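You operate a simulated robot arm through the tools that you are given. There is no shell and no other tool. Be economical: measure what you need, move in short steps, check, and stop when the job is done.

You run a simulated two-armed robot. Do the job below in one go: nothing can be reset, and whatever is moved stays where it is left.

JOB
Put the teal test puck on the top of the narrow white belt away on the top of the small steel table. Then put the orange tub on the side tray of the left separator. Then shut the green bench drawer. Then carry the blue crate with both arms and set it on the wide clear patch of the long bench. Then take the cup marked reject and put it on the top shelf of the sample rack. Then put the teal tub from the top of the steel table at the narrow belt on the top of the long steel table by the wall. Then put the cream jar from the top of the rear detector head on the top of the right steel table. Then take the teal jar from the top of the rear detector head and leave it on the right part of the middle line belt. Then lift the lid of the cream printer open. The order counts. Set down upright: orange tub, cream jar, teal jar.

Only the result counts: the job must be done as asked and must still hold three seconds after the hand-in. Knocking over, shifting, dropping, spilling or breaking anything else fails it. A push-on lid holds only when it is set on centred and level and pressed home; a screw cap is set on level and turned clockwise until tight.

ROBOT AND FRAMES
Two 7-joint arms with fingered hands on one trunk, on a base that drives. Base frame: it is fixed to the floor where the robot stands at the start and does not move with it; the origin is under the middle of the robot, x ahead of it, y to its left, z up; the surface under the hand at the start is at about z = 750. Readings come in mm, degrees, newtons and seconds.
The left shoulder is at the start at [70, 169, 1093], the right one opposite. With the tool pointing down near the work surface each hand reaches from about 260 to 680 mm from the robot's upright axis, wherever it stands, measured 20 degrees to its own side. Places, roughly: blue crate [6500, -3250, 250]; cream jar [1000, 4500, 1000]; cup marked reject [4000, -3250, 750]; green bench drawer [8300, 300, 700]; lid of the cream printer [-2800, 8100, 900]; orange tub [2250, 2750, 500]; right part of the middle line belt [600, 2600, 800]; side tray of the left separator (19x20 cm) [2980, 1220, 660]; teal jar [1000, 4750, 1000]; teal test puck [500, 0, 750]; teal tub [750, -2000, 750]; top of the long steel table by the wall [700, -3100, 800]; top of the right steel table [500, 3100, 800]; top of the small steel table [3100, 500, 700]; top shelf of the sample rack [6500, -3200, 1200]; wide clear patch of the long bench [8600, -700, 800]. Payload 3.4 kg a hand.
The TCP of each hand is the grasp point between the finger pads, 23 mm short of the fingertips. In the tool frame z runs along the fingers and y along their closing line. Largest opening 116 mm; the body of the gripper starts 65 mm behind the TCP. The gripper is a hand of 4 fingers: y runs from the thumb to the fingers, the wrist lies at [0, 0, -211] in the tool frame, and closing takes about 1.5 s.
Orientation is that of the tool frame in the base frame, as a unit quaternion [w, x, y, z]. With the fingers straight down and closing along the base's y, the tool's x points along the base's -x, its y along +y and its z along -z.

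CONTROLS
- The arms move only by the tool nudge_tool. It takes "left_rows", "right_rows" or both (then of equal length, played together; a hand with none holds still); each is a list of rows, each an object of numbers (a shift or turn left out is 0, a gripper value left out holds the last): "dx", "dy", "dz": the shift along the tool's x, y, z in units of 30 mm (1.0 is 30 mm); "rx", "ry", "rz": the turn, a rotation vector about the tool's x, y, z in units of 6 degrees (1.0 is 6 degrees); "claw": the opening, from 0 (shut) to 1 (fully open). In form: [{"dx": .., "dy": .., "dz": .., "rx": .., "ry": .., "rz": .., "claw": ..}, ...]. A call has 1 to 10 rows; each row shifts and turns the commanded pose from where the row before left it, along the tool's axes as they then stand. A call with a number of a shift or a turn outside -1 to 1 is refused whole. Each row takes 0.2 s and may step no farther than 50 mm and 8.6 degrees from the row before; otherwise, or with a gripper value out of range, the whole call is refused. A pose out of reach is approached as far as the arm can. The call stops where the force on the tool passes 40 N (or 10 N more than at its start, if that is more) or the arm is blocked; 0.2 s more then pass. Each finger travels about 153 mm/s and halts on what it meets, pressing with about 24 N; the grip force reading is that of the motor and also rises with nothing between the fingers. The clock runs only during rows and for 0.2 s after the last one: add rows that do not move to give the fingers time. The reply holds the time, the measured pose of the TCP, the force on the tool along the base axes, the opening and the grip force, in the units named above and with some noise, with the torque about the TCP (base axes, N m) and any sound that the robot's microphone picked up.
- Cameras (640 x 400 px; columns grow to the right, rows downward): "scene" is now at [130.7, 32.3, 1317.2]; the picture's right is [0.37, -0.93, 0.00], its down [-0.59, -0.23, -0.77] and it looks along [0.72, 0.28, -0.63] (base axes); focal length 259 px, centre (320, 200). "left" rides on the left gripper at [-69, 1, -90] in its tool frame; the picture's right is [-0.01, -1.00, 0.00], its down [0.79, -0.01, -0.61] and it looks along [0.61, -0.01, 0.79] (tool axes); focal length 251 px, centre (320, 200). "right" rides on the right gripper at [68, 1, -90] in its tool frame; the picture's right is [-0.01, 1.00, 0.00], its down [-0.80, -0.01, -0.61] and it looks along [-0.61, -0.01, 0.80] (tool axes); focal length 251 px, centre (320, 200). There is no depth. A picture from a camera that has moved, and an enlarged one, comes with that camera's place and axes in the base frame and with its lens.
- grab_frame(camera): a new picture of that camera. It takes no simulated time.
- lift_body(by): slides the trunk up (or, below 0, down) by that many mm; the arms and the scene camera ride with it, the base frame stays. It gives what a move gives, with no picture.
- base_move(legs): drives the robot by 1 to 6 legs, each [ahead, left, turn to the left] in mm, mm and degrees, along the robot's own axes; the way and the turn of a leg run together, so that a leg with both is an arc; at most 1500 mm and 180 degrees a leg. The arms and the cameras ride along, it lands a little off, and it stops where it bumps. It gives what a move gives.
- set_grasp(shape, hand): the hand has 4 fingers and takes this shape, open, in about a second: jaw (thumb against the fingers, like two jaws); tri (thumb and two fingers); tip (a fingertip pinch); poke (one finger out to press); point (the index stretched); flat (the hand flat); cup (the hand cupped); fist (a fist). The gripper value then closes the fingers along that shape, each until it touches; the sizes above hold for jaw. It gives what a move gives, with no picture.
- turn_head(pan, tilt): turns the head with the scene camera to pan (to the left, within 86 degrees either way) and tilt (down, from -29 to 69), counted from straight ahead of the robot. It gives what a move gives.
- enlarge(camera, box): a new picture of the part [left, top, right, bottom] of that camera's present view, enlarged. It takes no simulated time.
- close_job(): hands the job in; it is judged then, once.

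Go step by step. Nothing tells you exact positions but the pictures and the camera data: compare them with the known pose of the tool, close in by small moves and look again before you grip or let go. The budget is 217 turns and 212 pictures, counting those below and the enlarged ones. Unless the task says otherwise, let go and move clear before handing in.

The tools are called after ">>>" as a command line: name --argument value ..., lists and objects as JSON in quotes. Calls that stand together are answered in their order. nudge_tool: Moves the arms, as the interface text tells. Its arguments: {"type":"object","properties":{"left_rows":{"type":"array"},"right_rows":{"type":"array"}},"required":[]} The other tools are called the same way: lift_body (by) slides the trunk up or down; set_grasp (shape, hand) gives the hand a shape; base_move (legs) drives the base; turn_head (pan, tilt) turns the head that bears the scene camera; grab_frame (camera) takes a picture; enlarge (camera, box) takes an enlarged picture of a part of a camera's view; close_job () hands the job in.

At the start:

```text
t: 0.0
left_tool_pos: [370.5, 302.1, 973.0]
left_orientation: [0.0, 0.0, 1.0, 0.0]
left_ft_force: [-0.3, -0.3, -0.2]
left_wrist_torque: [0.0, 0.01, 0.0]
left_finger_gap: 116.0
left_grip_force: 0.2
left_shape: jaw
right_tool_pos: [558.5, -101.4, 1055.5]
right_orientation: [0.0, 0.001, 1.0, 0.0]
right_ft_force: [0.2, 0.1, -0.4]
right_wrist_torque: [0.0, -0.02, -0.01]
right_finger_gap: 116.0
right_grip_force: 0.0
right_shape: jaw
trunk travel left (down, up): [-600.0, 340.0]
robot x, y, heading: [-0.1, 1.6, -0.1]
head pan, tilt: [21.4, 39.3]
```

scene: 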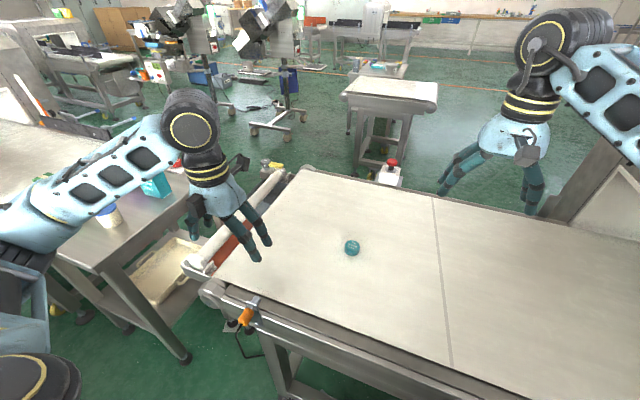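
right: 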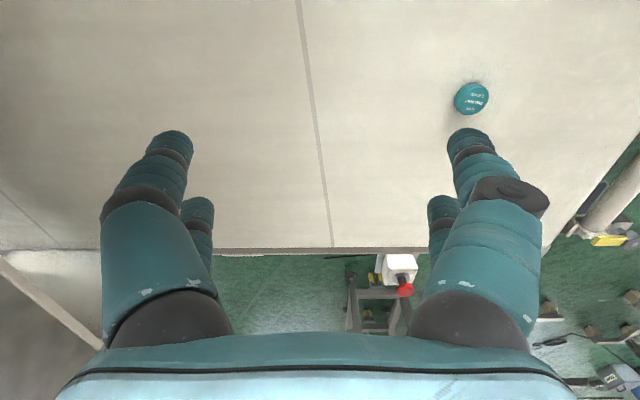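
left: 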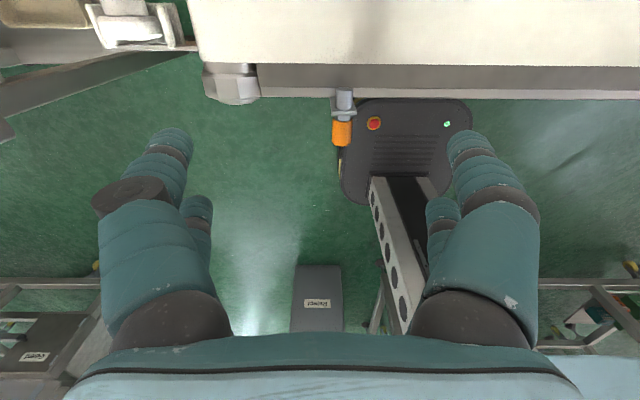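

The teal puck shows near [598, 119, 760] from both the scene and right cameras. I move the left hand over it, staying high.

>>> nudge_tool --left_rows '[{"dx": -0.95, "dy": -0.76, "dz": 0.2, "claw": 1}, {"dx": -0.95, "dy": -0.76, "dz": 0.2}, {"dx": -0.95, "dy": -0.76, "dz": 0.2}, {"dx": -0.95, "dy": -0.76, "dz": 0.2}, {"dx": -0.95, "dy": -0.76, "dz": 0.2}, {"dx": -0.95, "dy": -0.76, "dz": 0.2}, {"dx": -0.95, "dy": -0.76, "dz": 0.2}, {"dx": -0.95, "dy": -0.76, "dz": 0.2}]'

>>> grab_frame --camera "left"

```text
t: 1.8
left_tool_pos: [600.2, 119.7, 924.6]
left_orientation: [0.0, 0.0, 1.0, 0.001]
left_ft_force: [0.6, -0.1, -0.6]
left_wrist_torque: [0.03, -0.01, -0.01]
left_finger_gap: 115.9
left_grip_force: 0.1
left_shape: jaw
right_tool_pos: [559.8, -103.1, 1055.1]
right_orientation: [0.0, 0.0, 1.0, 0.001]
right_ft_force: [1.1, 0.3, -0.2]
right_wrist_torque: [-0.01, 0.01, 0.0]
right_finger_gap: 116.0
right_grip_force: 0.1
right_shape: jaw
trunk travel left (down, up): [-600.0, 340.0]
robot x, y, heading: [-1.1, -1.3, 0.2]
head pan, tilt: [21.4, 39.3]
```

```text
208 pictures are left
camera left: at [669.8, 118.6, 1015.1], right [0.01, -1.0, 0.0], down [-0.8, -0.01, 0.61], along [-0.61, 0.0, -0.8], focal length 251 px, centre (320, 200)
```

left: 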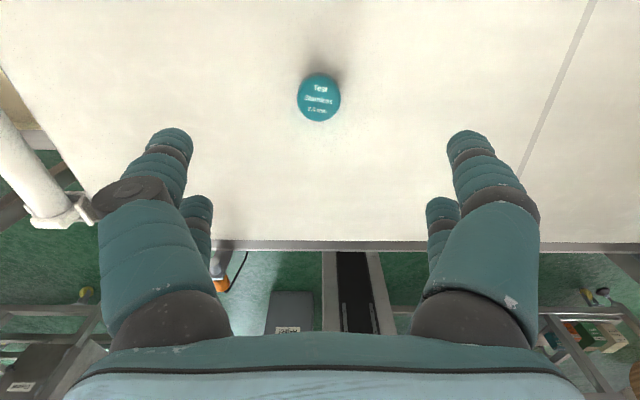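

Puck confirmed under the left hand near [602, 119]. I lower most of the way and look.

>>> nudge_tool --left_rows '[{"dz": 0.95, "dx": -0.05}, {"dz": 0.95}, {"dz": 0.95}, {"dz": 0.95}, {"dz": 0.8}]'

>>> grab_frame --camera "left"

```text
t: 3.0
left_tool_pos: [600.8, 118.7, 789.0]
left_orientation: [0.0, 0.0, 1.0, 0.0]
left_ft_force: [0.3, 0.1, -0.4]
left_wrist_torque: [0.0, 0.0, 0.02]
left_finger_gap: 115.9
left_grip_force: 0.2
left_shape: jaw
right_tool_pos: [559.0, -102.7, 1055.7]
right_orientation: [0.0, 0.0, 1.0, -0.001]
right_ft_force: [-0.6, -0.4, 0.5]
right_wrist_torque: [0.04, 0.0, 0.03]
right_finger_gap: 115.9
right_grip_force: 0.1
right_shape: jaw
trunk travel left (down, up): [-600.0, 340.0]
robot x, y, heading: [0.7, -3.0, -0.0]
head pan, tilt: [21.4, 39.3]
```

```text
207 pictures are left
camera left: at [669.7, 119.2, 879.0], right [0.01, -1.0, 0.0], down [-0.8, -0.01, 0.61], along [-0.61, 0.0, -0.8], focal length 251 px, centre (320, 200)
```

left: 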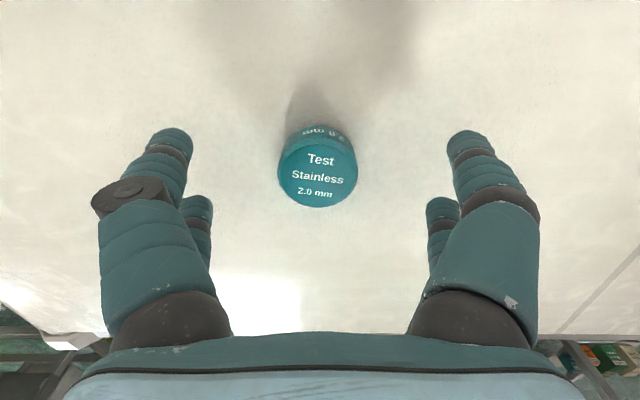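

Puck is centred between the fingers. I lower a bit more and close.

>>> nudge_tool --left_rows '[{"dz": 0.35}, {"claw": 0}, {}, {}, {}, {}, {}, {}, {}, {}]'

>>> grab_frame --camera "left"

```text
t: 5.2
left_tool_pos: [601.3, 118.8, 778.1]
left_orientation: [0.0, 0.0, 1.0, -0.001]
left_ft_force: [0.3, 0.7, 0.6]
left_wrist_torque: [-0.01, 0.02, 0.02]
left_finger_gap: 19.5
left_grip_force: 23.9
left_shape: jaw
right_tool_pos: [559.2, -102.4, 1055.7]
right_orientation: [0.0, 0.0, 1.0, 0.0]
right_ft_force: [-0.3, 0.5, 0.2]
right_wrist_torque: [0.02, 0.0, 0.02]
right_finger_gap: 115.7
right_grip_force: 0.0
right_shape: jaw
trunk travel left (down, up): [-600.0, 340.0]
robot x, y, heading: [-0.1, -2.0, 0.1]
head pan, tilt: [21.4, 39.3]
```

```text
206 pictures are left
camera left: at [669.7, 118.7, 868.1], right [0.01, -1.0, 0.0], down [-0.79, -0.01, 0.61], along [-0.61, -0.01, -0.79], focal length 251 px, centre (320, 200)
```

left: 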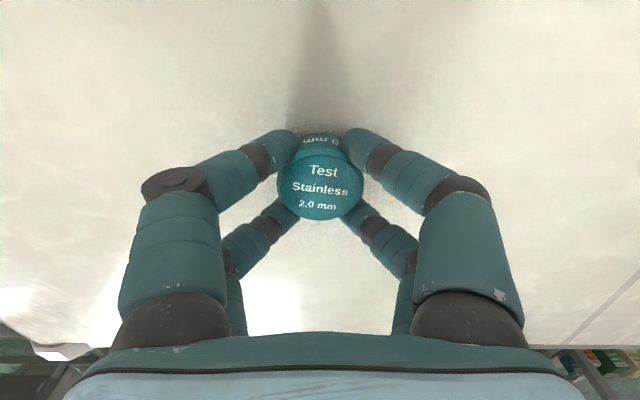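

The puck is gripped; I lift it and look around to plan the drive.

>>> nudge_tool --left_rows '[{"dz": -0.9}, {"dz": -0.9}, {"dz": -0.9}, {"dz": -0.9}, {"dz": -0.9}, {"dz": -0.9}]'

>>> turn_head --pan 0 --tilt 20

>>> grab_frame --camera "scene"

>>> turn_head --pan 80 --tilt 20

>>> grab_frame --camera "scene"

>>> turn_head --pan -80 --tilt 20

>>> grab_frame --camera "scene"

```text
t: 6.6
left_tool_pos: [598.9, 119.8, 940.1]
left_orientation: [0.0, 0.0, 1.0, 0.0]
left_ft_force: [0.2, -0.6, 0.0]
left_wrist_torque: [0.03, 0.03, -0.01]
left_finger_gap: 19.1
left_grip_force: 23.7
left_shape: jaw
right_tool_pos: [559.5, -103.2, 1054.6]
right_orientation: [-0.001, 0.0, 1.0, 0.0]
right_ft_force: [-0.4, 0.9, -1.3]
right_wrist_torque: [0.01, -0.01, -0.01]
right_finger_gap: 115.7
right_grip_force: 0.0
right_shape: jaw
trunk travel left (down, up): [-600.0, 340.0]
robot x, y, heading: [-2.5, -2.8, -0.0]
head pan, tilt: [21.4, 39.3]
```

```text
t: 7.5
left_tool_pos: [599.9, 118.0, 939.1]
left_orientation: [0.0, 0.0, 1.0, 0.001]
left_ft_force: [0.0, -0.1, -0.1]
left_wrist_torque: [0.0, 0.04, 0.02]
left_finger_gap: 19.0
left_grip_force: 23.9
left_shape: jaw
right_tool_pos: [558.2, -101.9, 1054.9]
right_orientation: [0.001, 0.001, 1.0, 0.0]
right_ft_force: [0.4, 0.4, 0.0]
right_wrist_torque: [-0.03, 0.02, 0.04]
right_finger_gap: 115.9
right_grip_force: 0.0
right_shape: jaw
trunk travel left (down, up): [-600.0, 340.0]
robot x, y, heading: [2.5, 0.8, -0.1]
head pan, tilt: [0.0, 20.0]
```

```text
205 pictures are left
camera scene: at [144.4, 1.2, 1347.5], right [0.0, -1.0, 0.0], down [-0.34, 0.0, -0.94], along [0.94, 0.0, -0.34], focal length 259 px, centre (320, 200)
```

scene: 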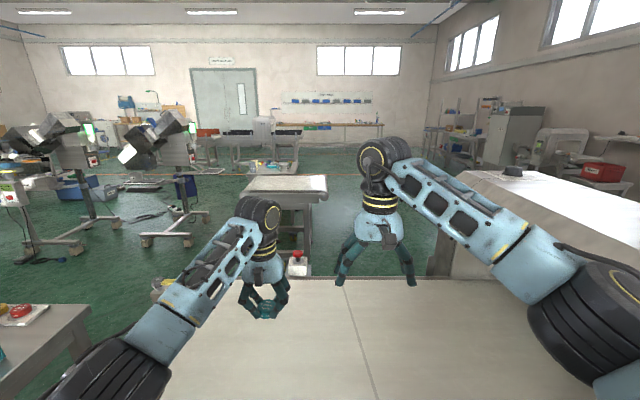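

```text
t: 9.0
left_tool_pos: [600.7, 118.0, 939.5]
left_orientation: [0.0, -0.001, 1.0, 0.0]
left_ft_force: [0.3, -0.3, 0.4]
left_wrist_torque: [-0.01, -0.04, 0.04]
left_finger_gap: 18.9
left_grip_force: 23.7
left_shape: jaw
right_tool_pos: [559.8, -101.1, 1055.6]
right_orientation: [0.0, -0.001, 1.0, 0.001]
right_ft_force: [-0.8, 0.6, 0.2]
right_wrist_torque: [-0.01, 0.02, 0.0]
right_finger_gap: 116.0
right_grip_force: 0.0
right_shape: jaw
trunk travel left (down, up): [-600.0, 340.0]
robot x, y, heading: [2.7, -0.1, 0.2]
head pan, tilt: [80.0, 20.0]
```

```text
204 pictures are left
camera scene: at [67.5, 92.7, 1347.6], right [0.98, -0.17, 0.0], down [-0.06, -0.34, -0.94], along [0.16, 0.93, -0.34], focal length 259 px, centre (320, 200)
```

scene: 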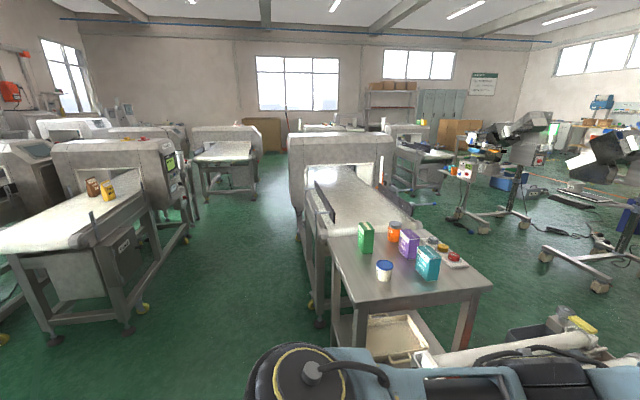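

```text
t: 11.4
left_tool_pos: [601.4, 117.9, 939.2]
left_orientation: [0.0, 0.0, 1.0, 0.001]
left_ft_force: [0.1, -0.1, 0.1]
left_wrist_torque: [0.01, 0.02, 0.01]
left_finger_gap: 19.2
left_grip_force: 24.0
left_shape: jaw
right_tool_pos: [559.7, -102.5, 1055.8]
right_orientation: [-0.001, 0.0, 1.0, 0.001]
right_ft_force: [0.4, 0.6, -0.3]
right_wrist_torque: [0.0, 0.01, 0.0]
right_finger_gap: 116.1
right_grip_force: 0.0
right_shape: jaw
trunk travel left (down, up): [-600.0, 340.0]
robot x, y, heading: [-0.9, 1.1, -0.0]
head pan, tilt: [-80.0, 20.0]
```

```text
203 pictures are left
camera scene: at [67.5, -90.7, 1347.6], right [-0.98, -0.17, 0.0], down [-0.06, 0.34, -0.94], along [0.16, -0.93, -0.34], focal length 259 px, centre (320, 200)
```

scene: 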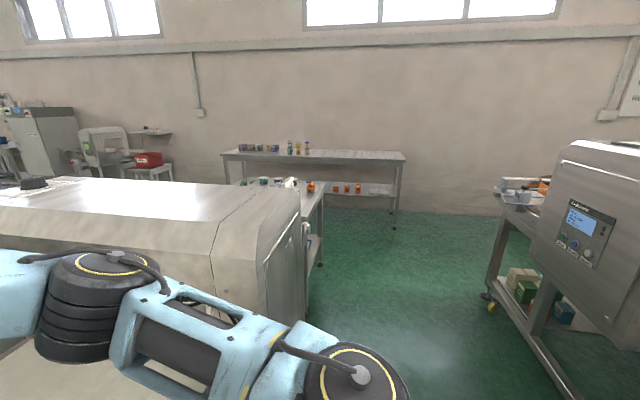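

The puck is held. The way left is too narrow (table against the belt end), so I check the aisle to the right at a steeper tilt.

>>> turn_head --pan -86 --tilt 50

>>> grab_frame --camera "scene"

>>> turn_head --pan -40 --tilt 10

>>> grab_frame --camera "scene"

>>> turn_head --pan 45 --tilt 50

>>> grab_frame --camera "scene"

```text
t: 12.4
left_tool_pos: [599.8, 118.6, 939.0]
left_orientation: [0.0, 0.0, 1.0, 0.0]
left_ft_force: [0.4, 0.1, 0.0]
left_wrist_torque: [0.01, 0.0, 0.01]
left_finger_gap: 18.8
left_grip_force: 23.5
left_shape: jaw
right_tool_pos: [558.3, -101.4, 1054.7]
right_orientation: [0.0, 0.0, 1.0, 0.0]
right_ft_force: [0.5, 0.0, 0.1]
right_wrist_torque: [-0.02, 0.01, 0.02]
right_finger_gap: 115.9
right_grip_force: 0.1
right_shape: jaw
trunk travel left (down, up): [-600.0, 340.0]
robot x, y, heading: [-1.8, 0.1, -0.3]
head pan, tilt: [-85.9, 50.0]
```

```text
202 pictures are left
camera scene: at [56.7, -75.9, 1302.0], right [-1.0, -0.07, 0.0], down [-0.05, 0.76, -0.64], along [0.05, -0.64, -0.77], focal length 259 px, centre (320, 200)
```

scene: 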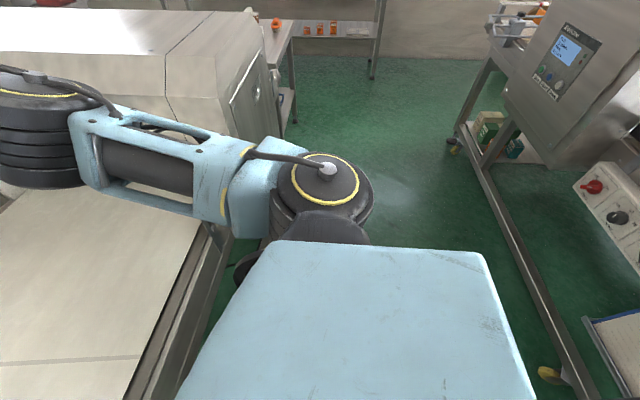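

```text
t: 13.5
left_tool_pos: [600.6, 118.9, 938.4]
left_orientation: [0.001, 0.0, 1.0, 0.0]
left_ft_force: [-0.4, -0.1, -0.9]
left_wrist_torque: [-0.04, 0.01, 0.0]
left_finger_gap: 18.9
left_grip_force: 23.6
left_shape: jaw
right_tool_pos: [558.6, -102.1, 1055.8]
right_orientation: [0.0, 0.0, 1.0, 0.0]
right_ft_force: [0.8, 0.3, -0.3]
right_wrist_torque: [-0.01, 0.02, -0.03]
right_finger_gap: 116.2
right_grip_force: 0.0
right_shape: jaw
trunk travel left (down, up): [-600.0, 340.0]
robot x, y, heading: [-3.9, -1.5, 0.1]
head pan, tilt: [-40.0, 10.0]
```

```text
201 pictures are left
camera scene: at [122.5, -58.9, 1363.8], right [-0.64, -0.77, 0.0], down [-0.13, 0.11, -0.98], along [0.75, -0.63, -0.17], focal length 259 px, centre (320, 200)
```

scene: 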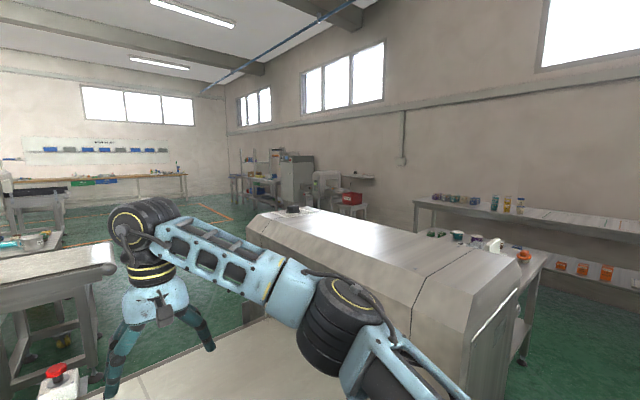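

```text
t: 15.1
left_tool_pos: [600.4, 118.6, 938.7]
left_orientation: [0.0, 0.0, 1.0, 0.001]
left_ft_force: [-0.4, -0.2, -0.4]
left_wrist_torque: [-0.02, -0.01, -0.02]
left_finger_gap: 19.1
left_grip_force: 23.7
left_shape: jaw
right_tool_pos: [557.8, -101.6, 1055.1]
right_orientation: [0.0, 0.001, 1.0, 0.0]
right_ft_force: [-0.5, 0.0, 0.5]
right_wrist_torque: [0.01, 0.01, -0.01]
right_finger_gap: 116.1
right_grip_force: 0.1
right_shape: jaw
trunk travel left (down, up): [-600.0, 340.0]
robot x, y, heading: [-0.6, -3.9, 0.2]
head pan, tilt: [45.0, 50.0]
```

```text
200 pictures are left
camera scene: at [105.8, 55.4, 1302.0], right [0.71, -0.71, 0.0], down [-0.54, -0.54, -0.64], along [0.45, 0.45, -0.77], focal length 259 px, centre (320, 200)
```

scene: 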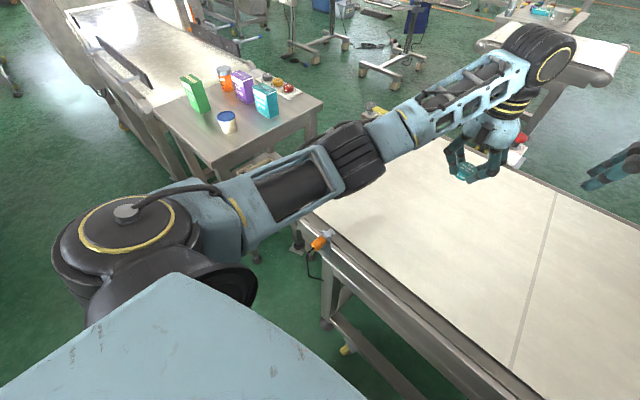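

The aisle behind me is roughly x −850 to 360, so I can slide right along it, then pass between the narrow-belt steel table and the long wall table. First I tuck both arms.

>>> nudge_tool --left_rows '[{"dx": 0.9, "dy": 0.27, "dz": -0.3}, {"dx": 0.9, "dy": 0.27, "dz": -0.3}, {"dx": 0.9, "dy": 0.27, "dz": -0.3}, {"dx": 0.9, "dy": 0.27, "dz": -0.3}, {"dx": 0.9, "dy": 0.27, "dz": -0.3}, {"dx": 0.9, "dy": 0.27, "dz": -0.3}, {"dx": 0.9, "dy": 0.27, "dz": -0.3}, {"dx": 0.9, "dy": 0.27, "dz": -0.3}, {"dx": 0.9, "dy": 0.27, "dz": -0.3}, {"dx": 0.9, "dy": 0.27, "dz": -0.3}]' --right_rows '[{"dx": 0.76, "dy": -0.33}, {"dx": 0.76, "dy": -0.33}, {"dx": 0.76, "dy": -0.33}, {"dx": 0.76, "dy": -0.33}, {"dx": 0.76, "dy": -0.33}, {"dx": 0.76, "dy": -0.33}, {"dx": 0.76, "dy": -0.33}, {"dx": 0.76, "dy": -0.33}, {"dx": 0.76, "dy": -0.33}, {"dx": 0.76, "dy": -0.33}]'

>>> base_move --legs '[[-300, 0, 0], [0, -1200, 0]]'

>>> turn_head --pan -50 --tilt 35

>>> grab_frame --camera "scene"

```text
t: 17.3
left_tool_pos: [326.0, 207.4, 1025.1]
left_orientation: [0.0, -0.001, 1.0, -0.004]
left_ft_force: [-0.8, -0.6, 0.0]
left_wrist_torque: [0.01, -0.01, 0.02]
left_finger_gap: 18.6
left_grip_force: 24.1
left_shape: jaw
right_tool_pos: [329.8, -195.7, 1058.4]
right_orientation: [0.0, -0.001, 1.0, -0.003]
right_ft_force: [-1.0, 0.1, -0.4]
right_wrist_torque: [-0.01, 0.0, 0.01]
right_finger_gap: 115.8
right_grip_force: 0.1
right_shape: jaw
trunk travel left (down, up): [-600.0, 340.0]
robot x, y, heading: [-1.4, -0.7, 0.1]
head pan, tilt: [45.0, 50.0]
```

```text
t: 25.0
left_tool_pos: [54.6, -987.8, 1027.7]
left_orientation: [0.0, -0.017, 1.0, 0.0]
left_ft_force: [-0.3, -0.5, 0.6]
left_wrist_torque: [0.0, 0.02, 0.01]
left_finger_gap: 18.4
left_grip_force: 24.2
left_shape: jaw
right_tool_pos: [72.7, -1391.1, 1057.2]
right_orientation: [0.0, -0.017, 1.0, 0.001]
right_ft_force: [-0.1, -0.2, 0.1]
right_wrist_torque: [-0.02, -0.02, 0.01]
right_finger_gap: 116.0
right_grip_force: 0.0
right_shape: jaw
trunk travel left (down, up): [-600.0, 340.0]
robot x, y, heading: [-264.3, -1201.2, 2.0]
head pan, tilt: [45.0, 50.0]
```

```text
t: 26.7
left_tool_pos: [55.4, -987.3, 1027.4]
left_orientation: [0.0, -0.017, 1.0, 0.0]
left_ft_force: [0.9, 0.8, 0.0]
left_wrist_torque: [-0.01, -0.01, -0.02]
left_finger_gap: 18.2
left_grip_force: 23.5
left_shape: jaw
right_tool_pos: [72.7, -1391.3, 1056.1]
right_orientation: [0.0, -0.017, 1.0, 0.0]
right_ft_force: [0.5, 0.4, -0.1]
right_wrist_torque: [-0.01, -0.01, -0.02]
right_finger_gap: 115.8
right_grip_force: 0.0
right_shape: jaw
trunk travel left (down, up): [-600.0, 340.0]
robot x, y, heading: [-263.0, -1199.2, 1.7]
head pan, tilt: [-50.0, 35.0]
```

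```text
199 pictures are left
camera scene: at [-154.4, -1261.5, 1323.7], right [-0.74, -0.67, 0.0], down [-0.38, 0.43, -0.82], along [0.55, -0.61, -0.57], focal length 259 px, centre (320, 200)
```

scene: 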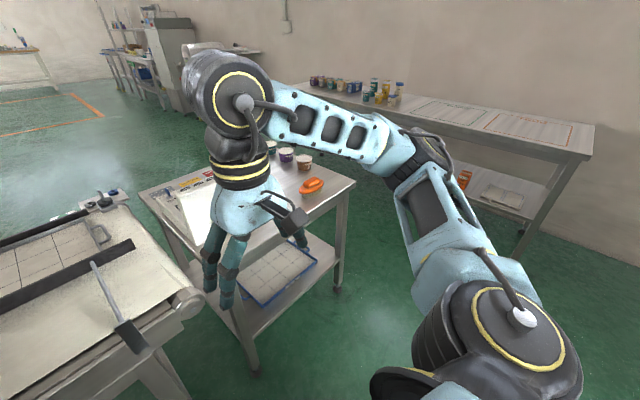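

The gap between the small table (far edge y≈−2050) and the wall table (front y≈−2950) is about 900 mm. I go through at y≈−2490.

>>> base_move --legs '[[40, -1285, -1.7], [1500, 0, 0], [600, 0, 0]]'

>>> turn_head --pan 30 --tilt 20

>>> grab_frame --camera "scene"

>>> turn_head --pan -35 --tilt 15

>>> grab_frame --camera "scene"

```text
t: 43.5
left_tool_pos: [2241.4, -2433.1, 1026.5]
left_orientation: [0.0, 0.027, 1.0, 0.0]
left_ft_force: [-0.5, -0.6, -0.9]
left_wrist_torque: [0.0, -0.01, -0.01]
left_finger_gap: 18.4
left_grip_force: 24.3
left_shape: jaw
right_tool_pos: [2222.2, -2834.6, 1056.2]
right_orientation: [0.0, 0.028, 1.0, 0.001]
right_ft_force: [0.2, -0.8, -0.2]
right_wrist_torque: [-0.04, 0.01, 0.01]
right_finger_gap: 115.9
right_grip_force: 0.0
right_shape: jaw
trunk travel left (down, up): [-600.0, 340.0]
robot x, y, heading: [1901.9, -2612.3, -3.3]
head pan, tilt: [-50.0, 35.0]
```

```text
t: 45.0
left_tool_pos: [2240.1, -2431.0, 1027.6]
left_orientation: [-0.001, 0.027, 1.0, 0.0]
left_ft_force: [0.1, 0.3, -0.2]
left_wrist_torque: [0.04, -0.02, 0.0]
left_finger_gap: 18.6
left_grip_force: 23.7
left_shape: jaw
right_tool_pos: [2223.0, -2833.5, 1056.1]
right_orientation: [0.0, 0.028, 1.0, 0.0]
right_ft_force: [0.1, 0.3, -0.7]
right_wrist_torque: [-0.01, -0.02, -0.01]
right_finger_gap: 115.9
right_grip_force: 0.0
right_shape: jaw
trunk travel left (down, up): [-600.0, 340.0]
robot x, y, heading: [1904.8, -2610.4, -2.9]
head pan, tilt: [30.0, 20.0]
```

```text
198 pictures are left
camera scene: at [2037.5, -2573.1, 1347.5], right [0.45, -0.89, 0.0], down [-0.31, -0.15, -0.94], along [0.84, 0.42, -0.34], focal length 259 px, centre (320, 200)
```

scene: 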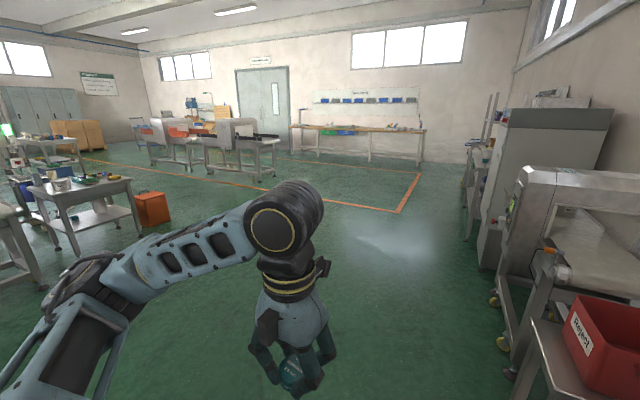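

```text
t: 46.4
left_tool_pos: [2241.0, -2431.4, 1026.8]
left_orientation: [0.0, 0.028, 1.0, 0.0]
left_ft_force: [-0.4, -0.1, 0.1]
left_wrist_torque: [-0.01, 0.02, 0.0]
left_finger_gap: 18.3
left_grip_force: 24.0
left_shape: jaw
right_tool_pos: [2222.8, -2833.8, 1055.7]
right_orientation: [0.0, 0.028, 1.0, 0.0]
right_ft_force: [-0.3, 0.7, 0.1]
right_wrist_torque: [-0.01, 0.01, 0.03]
right_finger_gap: 115.7
right_grip_force: 0.1
right_shape: jaw
trunk travel left (down, up): [-600.0, 340.0]
robot x, y, heading: [1904.5, -2610.8, -3.1]
head pan, tilt: [-35.0, 15.0]
```

```text
197 pictures are left
camera scene: at [2028.0, -2672.7, 1355.7], right [-0.62, -0.79, 0.0], down [-0.2, 0.16, -0.97], along [0.76, -0.6, -0.26], focal length 259 px, centre (320, 200)
```

scene: 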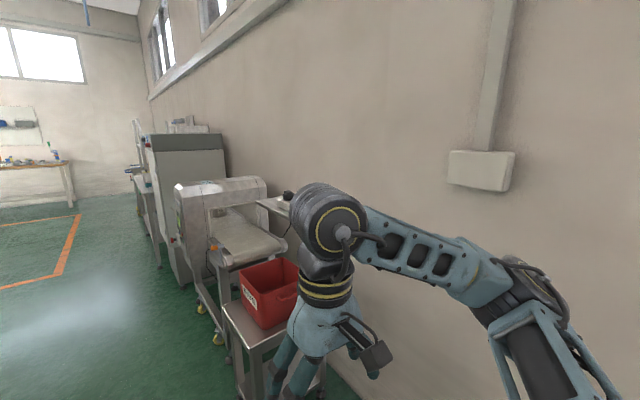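

The small steel table is at about x 2800–3330, near edge y≈20. I drive to its near side facing +y, stopping short to look.

>>> base_move --legs '[[600, 600, 0], [0, 0, 93], [1100, -510, 0]]'

>>> turn_head --pan 0 --tilt 35

>>> grab_frame --camera "scene"

```text
t: 60.5
left_tool_pos: [2821.0, -654.3, 1027.8]
left_orientation: [0.0, 0.717, -0.697, 0.0]
left_ft_force: [-0.5, 0.9, 0.0]
left_wrist_torque: [0.01, 0.02, 0.02]
left_finger_gap: 18.6
left_grip_force: 24.6
left_shape: jaw
right_tool_pos: [3224.8, -639.6, 1056.2]
right_orientation: [0.0, 0.717, -0.697, 0.0]
right_ft_force: [-0.8, 1.2, -0.1]
right_wrist_torque: [-0.02, 0.04, 0.01]
right_finger_gap: 115.8
right_grip_force: 0.0
right_shape: jaw
trunk travel left (down, up): [-600.0, 340.0]
robot x, y, heading: [3030.3, -974.4, 91.4]
head pan, tilt: [-35.0, 15.0]
```

```text
t: 61.5
left_tool_pos: [2821.0, -655.1, 1027.0]
left_orientation: [-0.001, 0.717, -0.697, 0.0]
left_ft_force: [-0.6, -1.0, -0.4]
left_wrist_torque: [0.02, -0.02, 0.0]
left_finger_gap: 18.4
left_grip_force: 23.7
left_shape: jaw
right_tool_pos: [3225.1, -639.4, 1055.8]
right_orientation: [0.0, 0.718, -0.697, 0.0]
right_ft_force: [-0.8, 0.4, -0.4]
right_wrist_torque: [-0.01, -0.04, -0.03]
right_finger_gap: 115.8
right_grip_force: 0.0
right_shape: jaw
trunk travel left (down, up): [-600.0, 340.0]
robot x, y, heading: [3028.0, -975.4, 91.8]
head pan, tilt: [0.0, 35.0]
```

```text
196 pictures are left
camera scene: at [3028.0, -836.9, 1323.7], right [1.0, 0.03, 0.0], down [0.02, -0.57, -0.82], along [-0.02, 0.82, -0.57], focal length 259 px, centre (320, 200)
```

scene: 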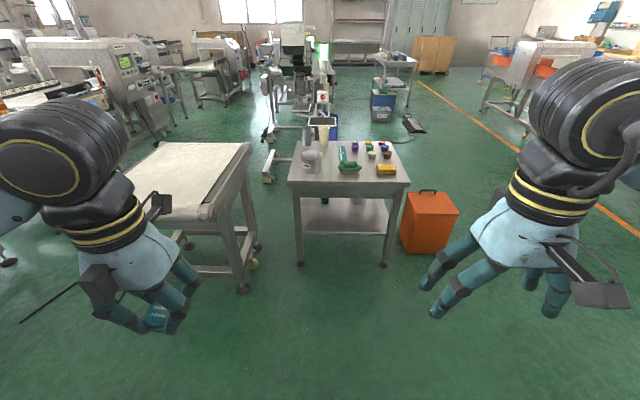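

Table near edge is around y≈200, x 2850–3420. I zoom in to find a free spot.

>>> enlarge --camera "scene" --box '[270, 120, 430, 220]'

```text
4.00 times, centred on (350, 170) of scene
camera zoom: at [3028.0, -836.9, 1323.7], right [1.0, 0.03, 0.0], down [0.02, -0.57, -0.82], along [-0.02, 0.82, -0.57], focal length 1037 px, centre (200, 320)
```

zoom: 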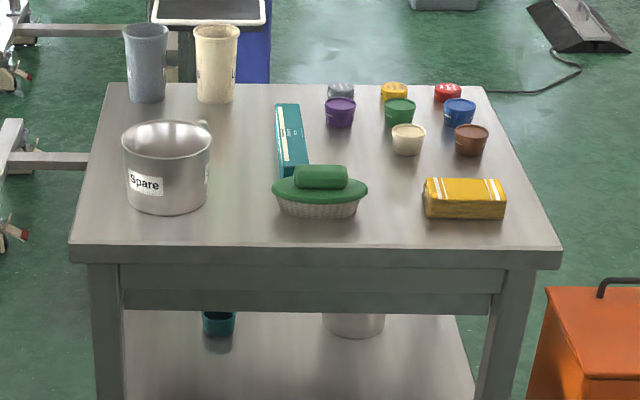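

There's a clear front strip at about [3052, 250] between the pot and brush. I drive up so the left hand reaches it.

>>> base_move --legs '[[665, -165, -1.8]]'

>>> turn_head --pan 8 --tilt 55

>>> grab_frame --camera "scene"

```text
t: 65.3
left_tool_pos: [2983.9, 36.0, 1026.2]
left_orientation: [0.0, -0.706, 0.708, 0.0]
left_ft_force: [0.2, 0.3, -0.5]
left_wrist_torque: [0.01, 0.02, 0.01]
left_finger_gap: 18.6
left_grip_force: 24.3
left_shape: jaw
right_tool_pos: [3386.9, 40.6, 1056.5]
right_orientation: [0.0, -0.707, 0.707, 0.0]
right_ft_force: [0.2, 0.1, -0.3]
right_wrist_torque: [-0.01, 0.01, 0.0]
right_finger_gap: 116.0
right_grip_force: 0.1
right_shape: jaw
trunk travel left (down, up): [-600.0, 340.0]
robot x, y, heading: [3184.6, -292.3, 89.8]
head pan, tilt: [0.0, 35.0]
```

```text
t: 66.2
left_tool_pos: [2983.7, 37.3, 1026.5]
left_orientation: [0.0, -0.706, 0.708, 0.0]
left_ft_force: [-0.1, 0.6, -0.7]
left_wrist_torque: [-0.03, -0.04, 0.01]
left_finger_gap: 18.2
left_grip_force: 23.8
left_shape: jaw
right_tool_pos: [3387.7, 39.2, 1055.5]
right_orientation: [-0.001, -0.706, 0.708, 0.0]
right_ft_force: [-0.2, 0.6, -1.1]
right_wrist_torque: [0.02, -0.03, 0.01]
right_finger_gap: 116.0
right_grip_force: 0.0
right_shape: jaw
trunk travel left (down, up): [-600.0, 340.0]
robot x, y, heading: [3181.1, -294.4, 89.8]
head pan, tilt: [8.0, 55.0]
```

```text
194 pictures are left
camera scene: at [3174.6, -168.2, 1295.5], right [0.99, 0.14, 0.0], down [0.11, -0.81, -0.57], along [-0.08, 0.57, -0.82], focal length 259 px, centre (320, 200)
```

scene: 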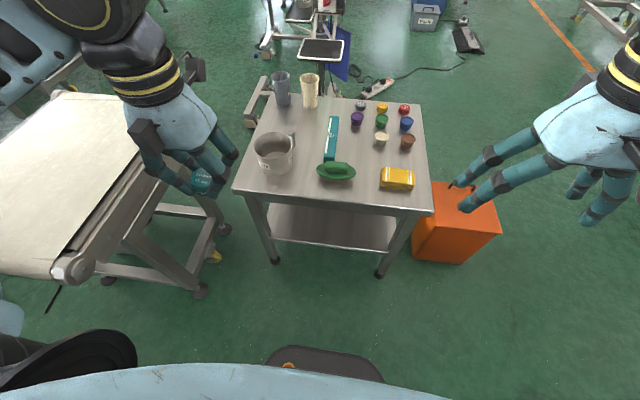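

Target spot is about [3060, 300] in front of the gap between pot and brush. I move the left hand over there, still high.

>>> nudge_tool --left_rows '[{"dx": -0.975, "dy": -0.28, "dz": 0.2}, {"dx": -0.975, "dy": -0.28, "dz": 0.3}, {"dx": -0.975, "dy": -0.28, "dz": 0.3}, {"dx": -0.975, "dy": -0.28, "dz": 0.3}, {"dx": -0.975, "dy": -0.28, "dz": 0.3}, {"dx": -0.975, "dy": -0.28, "dz": 0.3}, {"dx": -0.975, "dy": -0.28, "dz": 0.3}, {"dx": -0.975, "dy": -0.28, "dz": 0.3}, {"dx": -0.975, "dy": -0.28, "dz": 0.3}]'

>>> grab_frame --camera "left"

>>> grab_frame --camera "scene"

```text
t: 68.2
left_tool_pos: [3061.3, 296.9, 949.3]
left_orientation: [-0.002, -0.706, 0.708, 0.001]
left_ft_force: [-0.4, 0.0, -0.9]
left_wrist_torque: [-0.04, 0.03, -0.01]
left_finger_gap: 18.0
left_grip_force: 23.6
left_shape: jaw
right_tool_pos: [3389.2, 40.1, 1057.1]
right_orientation: [-0.001, -0.706, 0.708, -0.001]
right_ft_force: [0.5, -0.2, -0.4]
right_wrist_torque: [0.0, 0.02, -0.02]
right_finger_gap: 115.8
right_grip_force: 0.1
right_shape: jaw
trunk travel left (down, up): [-600.0, 340.0]
robot x, y, heading: [3182.1, -289.3, 89.7]
head pan, tilt: [8.0, 55.0]
```

```text
193 pictures are left
camera left: at [3062.3, 364.5, 1039.9], right [1.0, 0.01, 0.0], down [0.01, -0.79, 0.61], along [0.0, -0.61, -0.79], focal length 251 px, centre (320, 200)
```

left: 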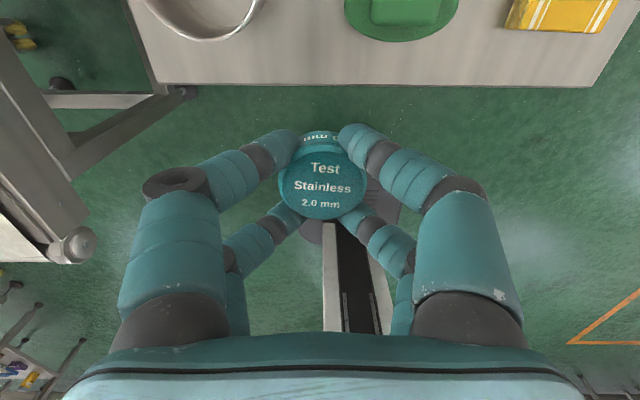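

```text
192 pictures are left
camera scene: at [3175.7, -167.3, 1295.4], right [0.99, 0.14, 0.0], down [0.11, -0.81, -0.57], along [-0.08, 0.57, -0.82], focal length 259 px, centre (320, 200)
```

scene: 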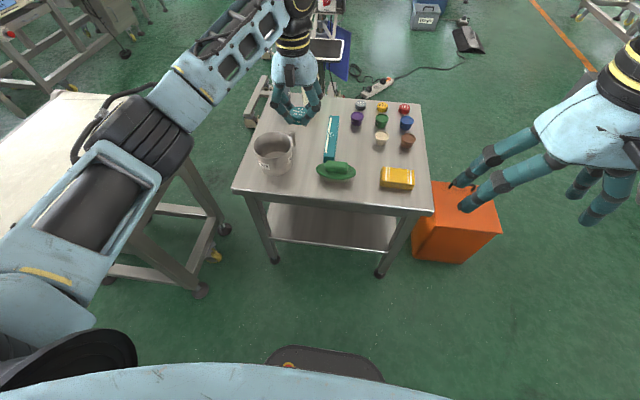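

Combining views, the table top is about z≈654 with its edge at y≈278. I lower the trunk 100 mm and shift to [3055, 332].

>>> lift_body --by -100

>>> nudge_tool --left_rows '[{"dx": -0.6, "dy": 0.1}, {"dx": -0.57, "dy": 0.1}, {"dz": 0.8}, {"dz": 0.8}, {"dz": 0.8}]'

>>> grab_frame --camera "left"

>>> grab_frame --camera "scene"

```text
t: 69.5
left_tool_pos: [3061.0, 295.2, 850.5]
left_orientation: [0.0, -0.707, 0.708, 0.0]
left_ft_force: [0.3, -0.1, 0.4]
left_wrist_torque: [-0.01, 0.0, 0.0]
left_finger_gap: 17.5
left_grip_force: 24.2
left_shape: jaw
right_tool_pos: [3388.3, 39.5, 956.8]
right_orientation: [0.0, -0.706, 0.708, 0.0]
right_ft_force: [0.3, 0.2, -0.5]
right_wrist_torque: [0.01, 0.0, 0.02]
right_finger_gap: 115.8
right_grip_force: 0.1
right_shape: jaw
trunk travel left (down, up): [-500.0, 440.0]
robot x, y, heading: [3187.4, -293.6, 89.7]
head pan, tilt: [8.0, 55.0]
```

```text
t: 70.7
left_tool_pos: [3054.6, 330.5, 777.7]
left_orientation: [-0.001, -0.706, 0.708, -0.001]
left_ft_force: [-0.5, -0.2, -0.4]
left_wrist_torque: [-0.01, -0.02, 0.0]
left_finger_gap: 18.0
left_grip_force: 24.1
left_shape: jaw
right_tool_pos: [3386.7, 41.2, 956.2]
right_orientation: [0.0, -0.706, 0.708, 0.0]
right_ft_force: [0.4, -0.1, 0.6]
right_wrist_torque: [0.0, -0.02, 0.03]
right_finger_gap: 115.9
right_grip_force: 0.0
right_shape: jaw
trunk travel left (down, up): [-500.0, 440.0]
robot x, y, heading: [3181.7, -293.1, 89.9]
head pan, tilt: [8.0, 55.0]
```

```text
191 pictures are left
camera left: at [3055.4, 399.2, 867.2], right [1.0, 0.01, 0.0], down [0.01, -0.79, 0.61], along [0.0, -0.61, -0.79], focal length 251 px, centre (320, 200)
```

left: 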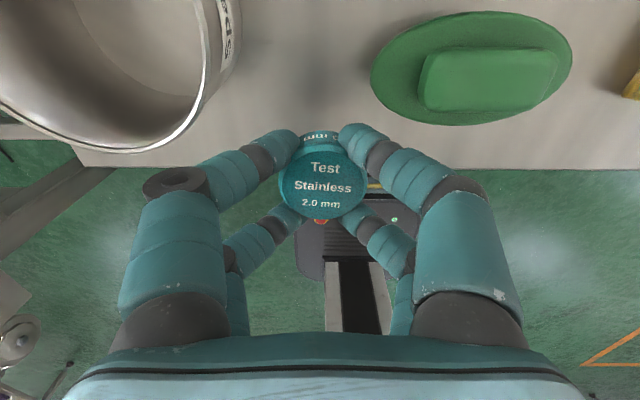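

```text
190 pictures are left
camera scene: at [3174.5, -167.7, 1195.4], right [0.99, 0.14, 0.0], down [0.11, -0.81, -0.57], along [-0.08, 0.57, -0.82], focal length 259 px, centre (320, 200)
```

scene: 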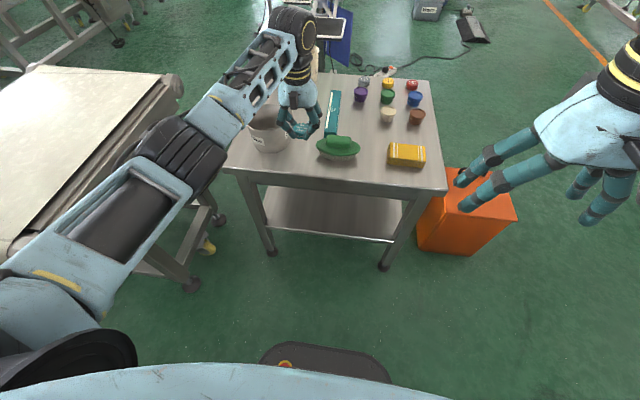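

Pot on the left is close, so I nudge slightly toward the edge and right, then descend.

>>> nudge_tool --left_rows '[{"dx": 0.4, "dy": -0.23}, {"dz": 0.7}, {"dz": 0.7}, {"dz": 0.7}, {"dz": 0.4}]'

>>> grab_frame --camera "left"

>>> enlarge --camera "scene" --box '[230, 60, 390, 200]'

```text
t: 71.9
left_tool_pos: [3061.8, 320.4, 700.9]
left_orientation: [0.001, -0.707, 0.708, 0.0]
left_ft_force: [0.5, -0.4, -0.5]
left_wrist_torque: [0.03, 0.0, 0.0]
left_finger_gap: 17.8
left_grip_force: 23.7
left_shape: jaw
right_tool_pos: [3388.5, 39.3, 954.9]
right_orientation: [0.0, -0.707, 0.708, 0.0]
right_ft_force: [-0.5, 1.1, 0.1]
right_wrist_torque: [0.01, 0.03, 0.01]
right_finger_gap: 116.0
right_grip_force: 0.1
right_shape: jaw
trunk travel left (down, up): [-500.0, 440.0]
robot x, y, heading: [3182.6, -288.9, 89.9]
head pan, tilt: [8.0, 55.0]
```

```text
189 pictures are left
camera left: at [3062.1, 388.2, 791.0], right [1.0, 0.01, 0.0], down [0.01, -0.8, 0.61], along [0.0, -0.61, -0.8], focal length 251 px, centre (320, 200)
```

left: 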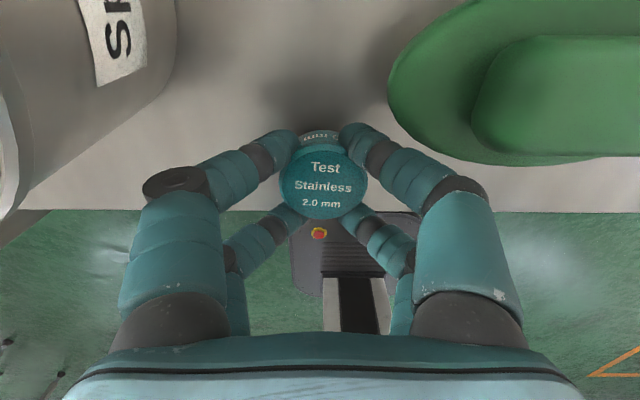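

```text
2.86 times, centred on (310, 130) of scene
camera zoom: at [3174.8, -168.1, 1195.5], right [0.99, 0.14, 0.0], down [0.11, -0.81, -0.57], along [-0.08, 0.57, -0.82], focal length 741 px, centre (349, 400)
```

zoom: 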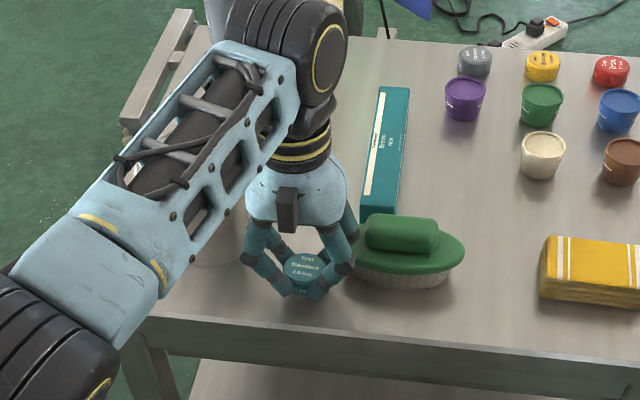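

Position is clear. I lower in small steps until contact.

>>> nudge_tool --left_rows '[{"dz": 0.2}, {"dz": 0.2}, {"dz": 0.1}, {}]'

>>> enlarge --camera "scene" --box '[280, 110, 360, 170]'

```text
t: 72.9
left_tool_pos: [3061.9, 318.2, 688.1]
left_orientation: [0.0, -0.707, 0.708, 0.0]
left_ft_force: [-0.6, 2.1, 0.0]
left_wrist_torque: [0.01, -0.02, 0.04]
left_finger_gap: 17.5
left_grip_force: 24.6
left_shape: jaw
right_tool_pos: [3387.8, 40.4, 957.9]
right_orientation: [0.0, -0.707, 0.708, 0.001]
right_ft_force: [1.1, -0.7, -0.6]
right_wrist_torque: [0.0, 0.01, -0.01]
right_finger_gap: 115.8
right_grip_force: 0.0
right_shape: jaw
trunk travel left (down, up): [-500.0, 440.0]
robot x, y, heading: [3184.5, -293.1, 90.0]
head pan, tilt: [8.0, 55.0]
```

```text
6.67 times, centred on (320, 140) of scene
camera zoom: at [3174.7, -168.1, 1195.5], right [0.99, 0.14, 0.0], down [0.11, -0.81, -0.57], along [-0.08, 0.57, -0.82], focal length 1728 px, centre (320, 600)
```

zoom: 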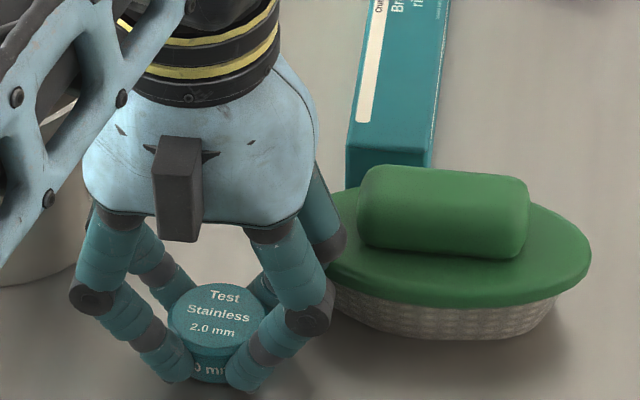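

The right finger knuckles are close to the brush, so I shift 12 mm left before the last few millimetres.

>>> nudge_tool --left_rows '[{"dy": 0.4}, {"dz": 0.1}, {"dz": 0.1}, {}]'

>>> enlarge --camera "scene" --box '[260, 110, 340, 170]'

>>> grab_frame --camera "left"

```text
t: 73.9
left_tool_pos: [3050.3, 316.4, 685.4]
left_orientation: [0.002, -0.707, 0.708, 0.002]
left_ft_force: [-1.7, 7.7, 23.6]
left_wrist_torque: [0.33, -0.03, 0.04]
left_finger_gap: 18.1
left_grip_force: 24.4
left_shape: jaw
right_tool_pos: [3388.1, 37.9, 956.5]
right_orientation: [0.001, -0.706, 0.708, 0.001]
right_ft_force: [0.0, 0.4, 0.3]
right_wrist_torque: [-0.01, 0.01, -0.02]
right_finger_gap: 115.8
right_grip_force: 0.1
right_shape: jaw
trunk travel left (down, up): [-500.0, 440.0]
robot x, y, heading: [3182.9, -288.9, 89.6]
head pan, tilt: [8.0, 55.0]
```

```text
6.67 times, centred on (300, 140) of scene
camera zoom: at [3175.3, -170.8, 1196.1], right [0.99, 0.14, 0.0], down [0.11, -0.81, -0.58], along [-0.08, 0.57, -0.82], focal length 1728 px, centre (453, 600)
```

zoom: 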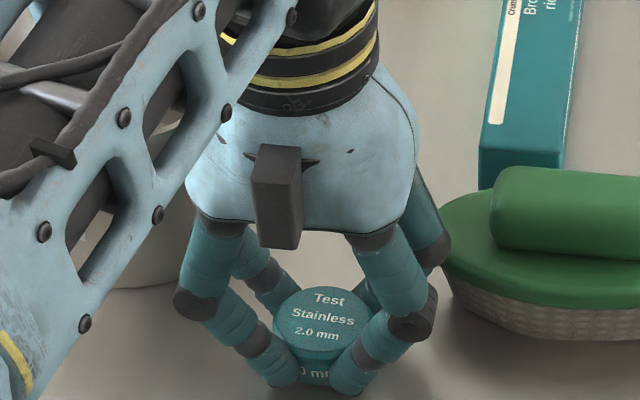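

```text
185 pictures are left
camera left: at [3050.2, 384.8, 775.6], right [1.0, 0.01, 0.0], down [0.01, -0.8, 0.6], along [0.0, -0.6, -0.8], focal length 251 px, centre (320, 200)
```

left: 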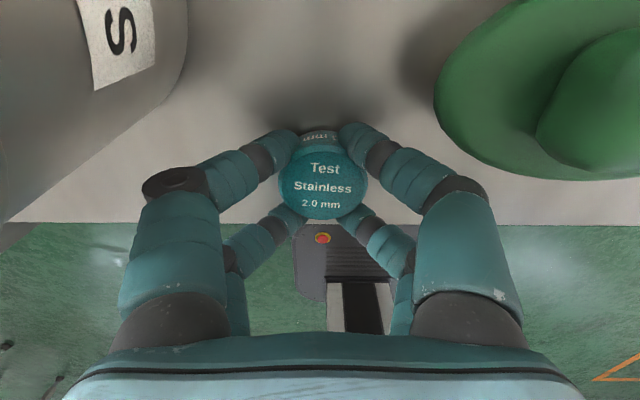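

Contact reached (23 N). I ease off, open a little, and withdraw upward.

>>> nudge_tool --left_rows '[{"dz": -0.07}, {"claw": 0.25}, {"claw": 0.36}, {}, {}]'

>>> grab_frame --camera "left"

```text
t: 75.1
left_tool_pos: [3050.0, 318.0, 684.2]
left_orientation: [0.0, -0.707, 0.707, 0.0]
left_ft_force: [0.5, -0.4, 2.1]
left_wrist_torque: [-0.03, 0.02, 0.0]
left_finger_gap: 40.7
left_grip_force: 0.1
left_shape: jaw
right_tool_pos: [3386.9, 39.4, 955.5]
right_orientation: [0.0, -0.706, 0.708, 0.0]
right_ft_force: [0.0, -0.3, -0.1]
right_wrist_torque: [-0.03, -0.01, 0.03]
right_finger_gap: 115.8
right_grip_force: 0.0
right_shape: jaw
trunk travel left (down, up): [-500.0, 440.0]
robot x, y, heading: [3182.7, -287.2, 89.9]
head pan, tilt: [8.0, 55.0]
```

```text
184 pictures are left
camera left: at [3049.5, 385.6, 774.2], right [1.0, 0.01, 0.0], down [0.01, -0.79, 0.61], along [0.0, -0.61, -0.79], focal length 251 px, centre (320, 200)
```

left: 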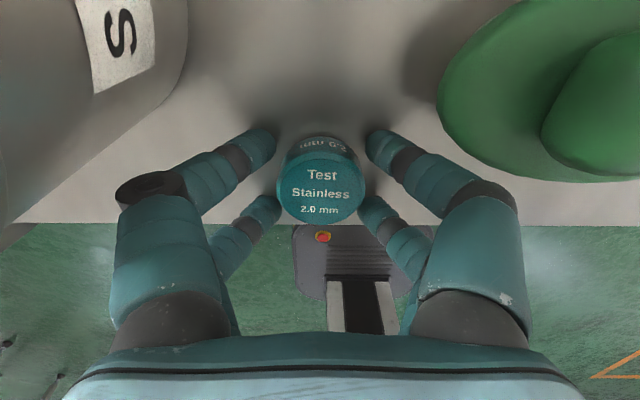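

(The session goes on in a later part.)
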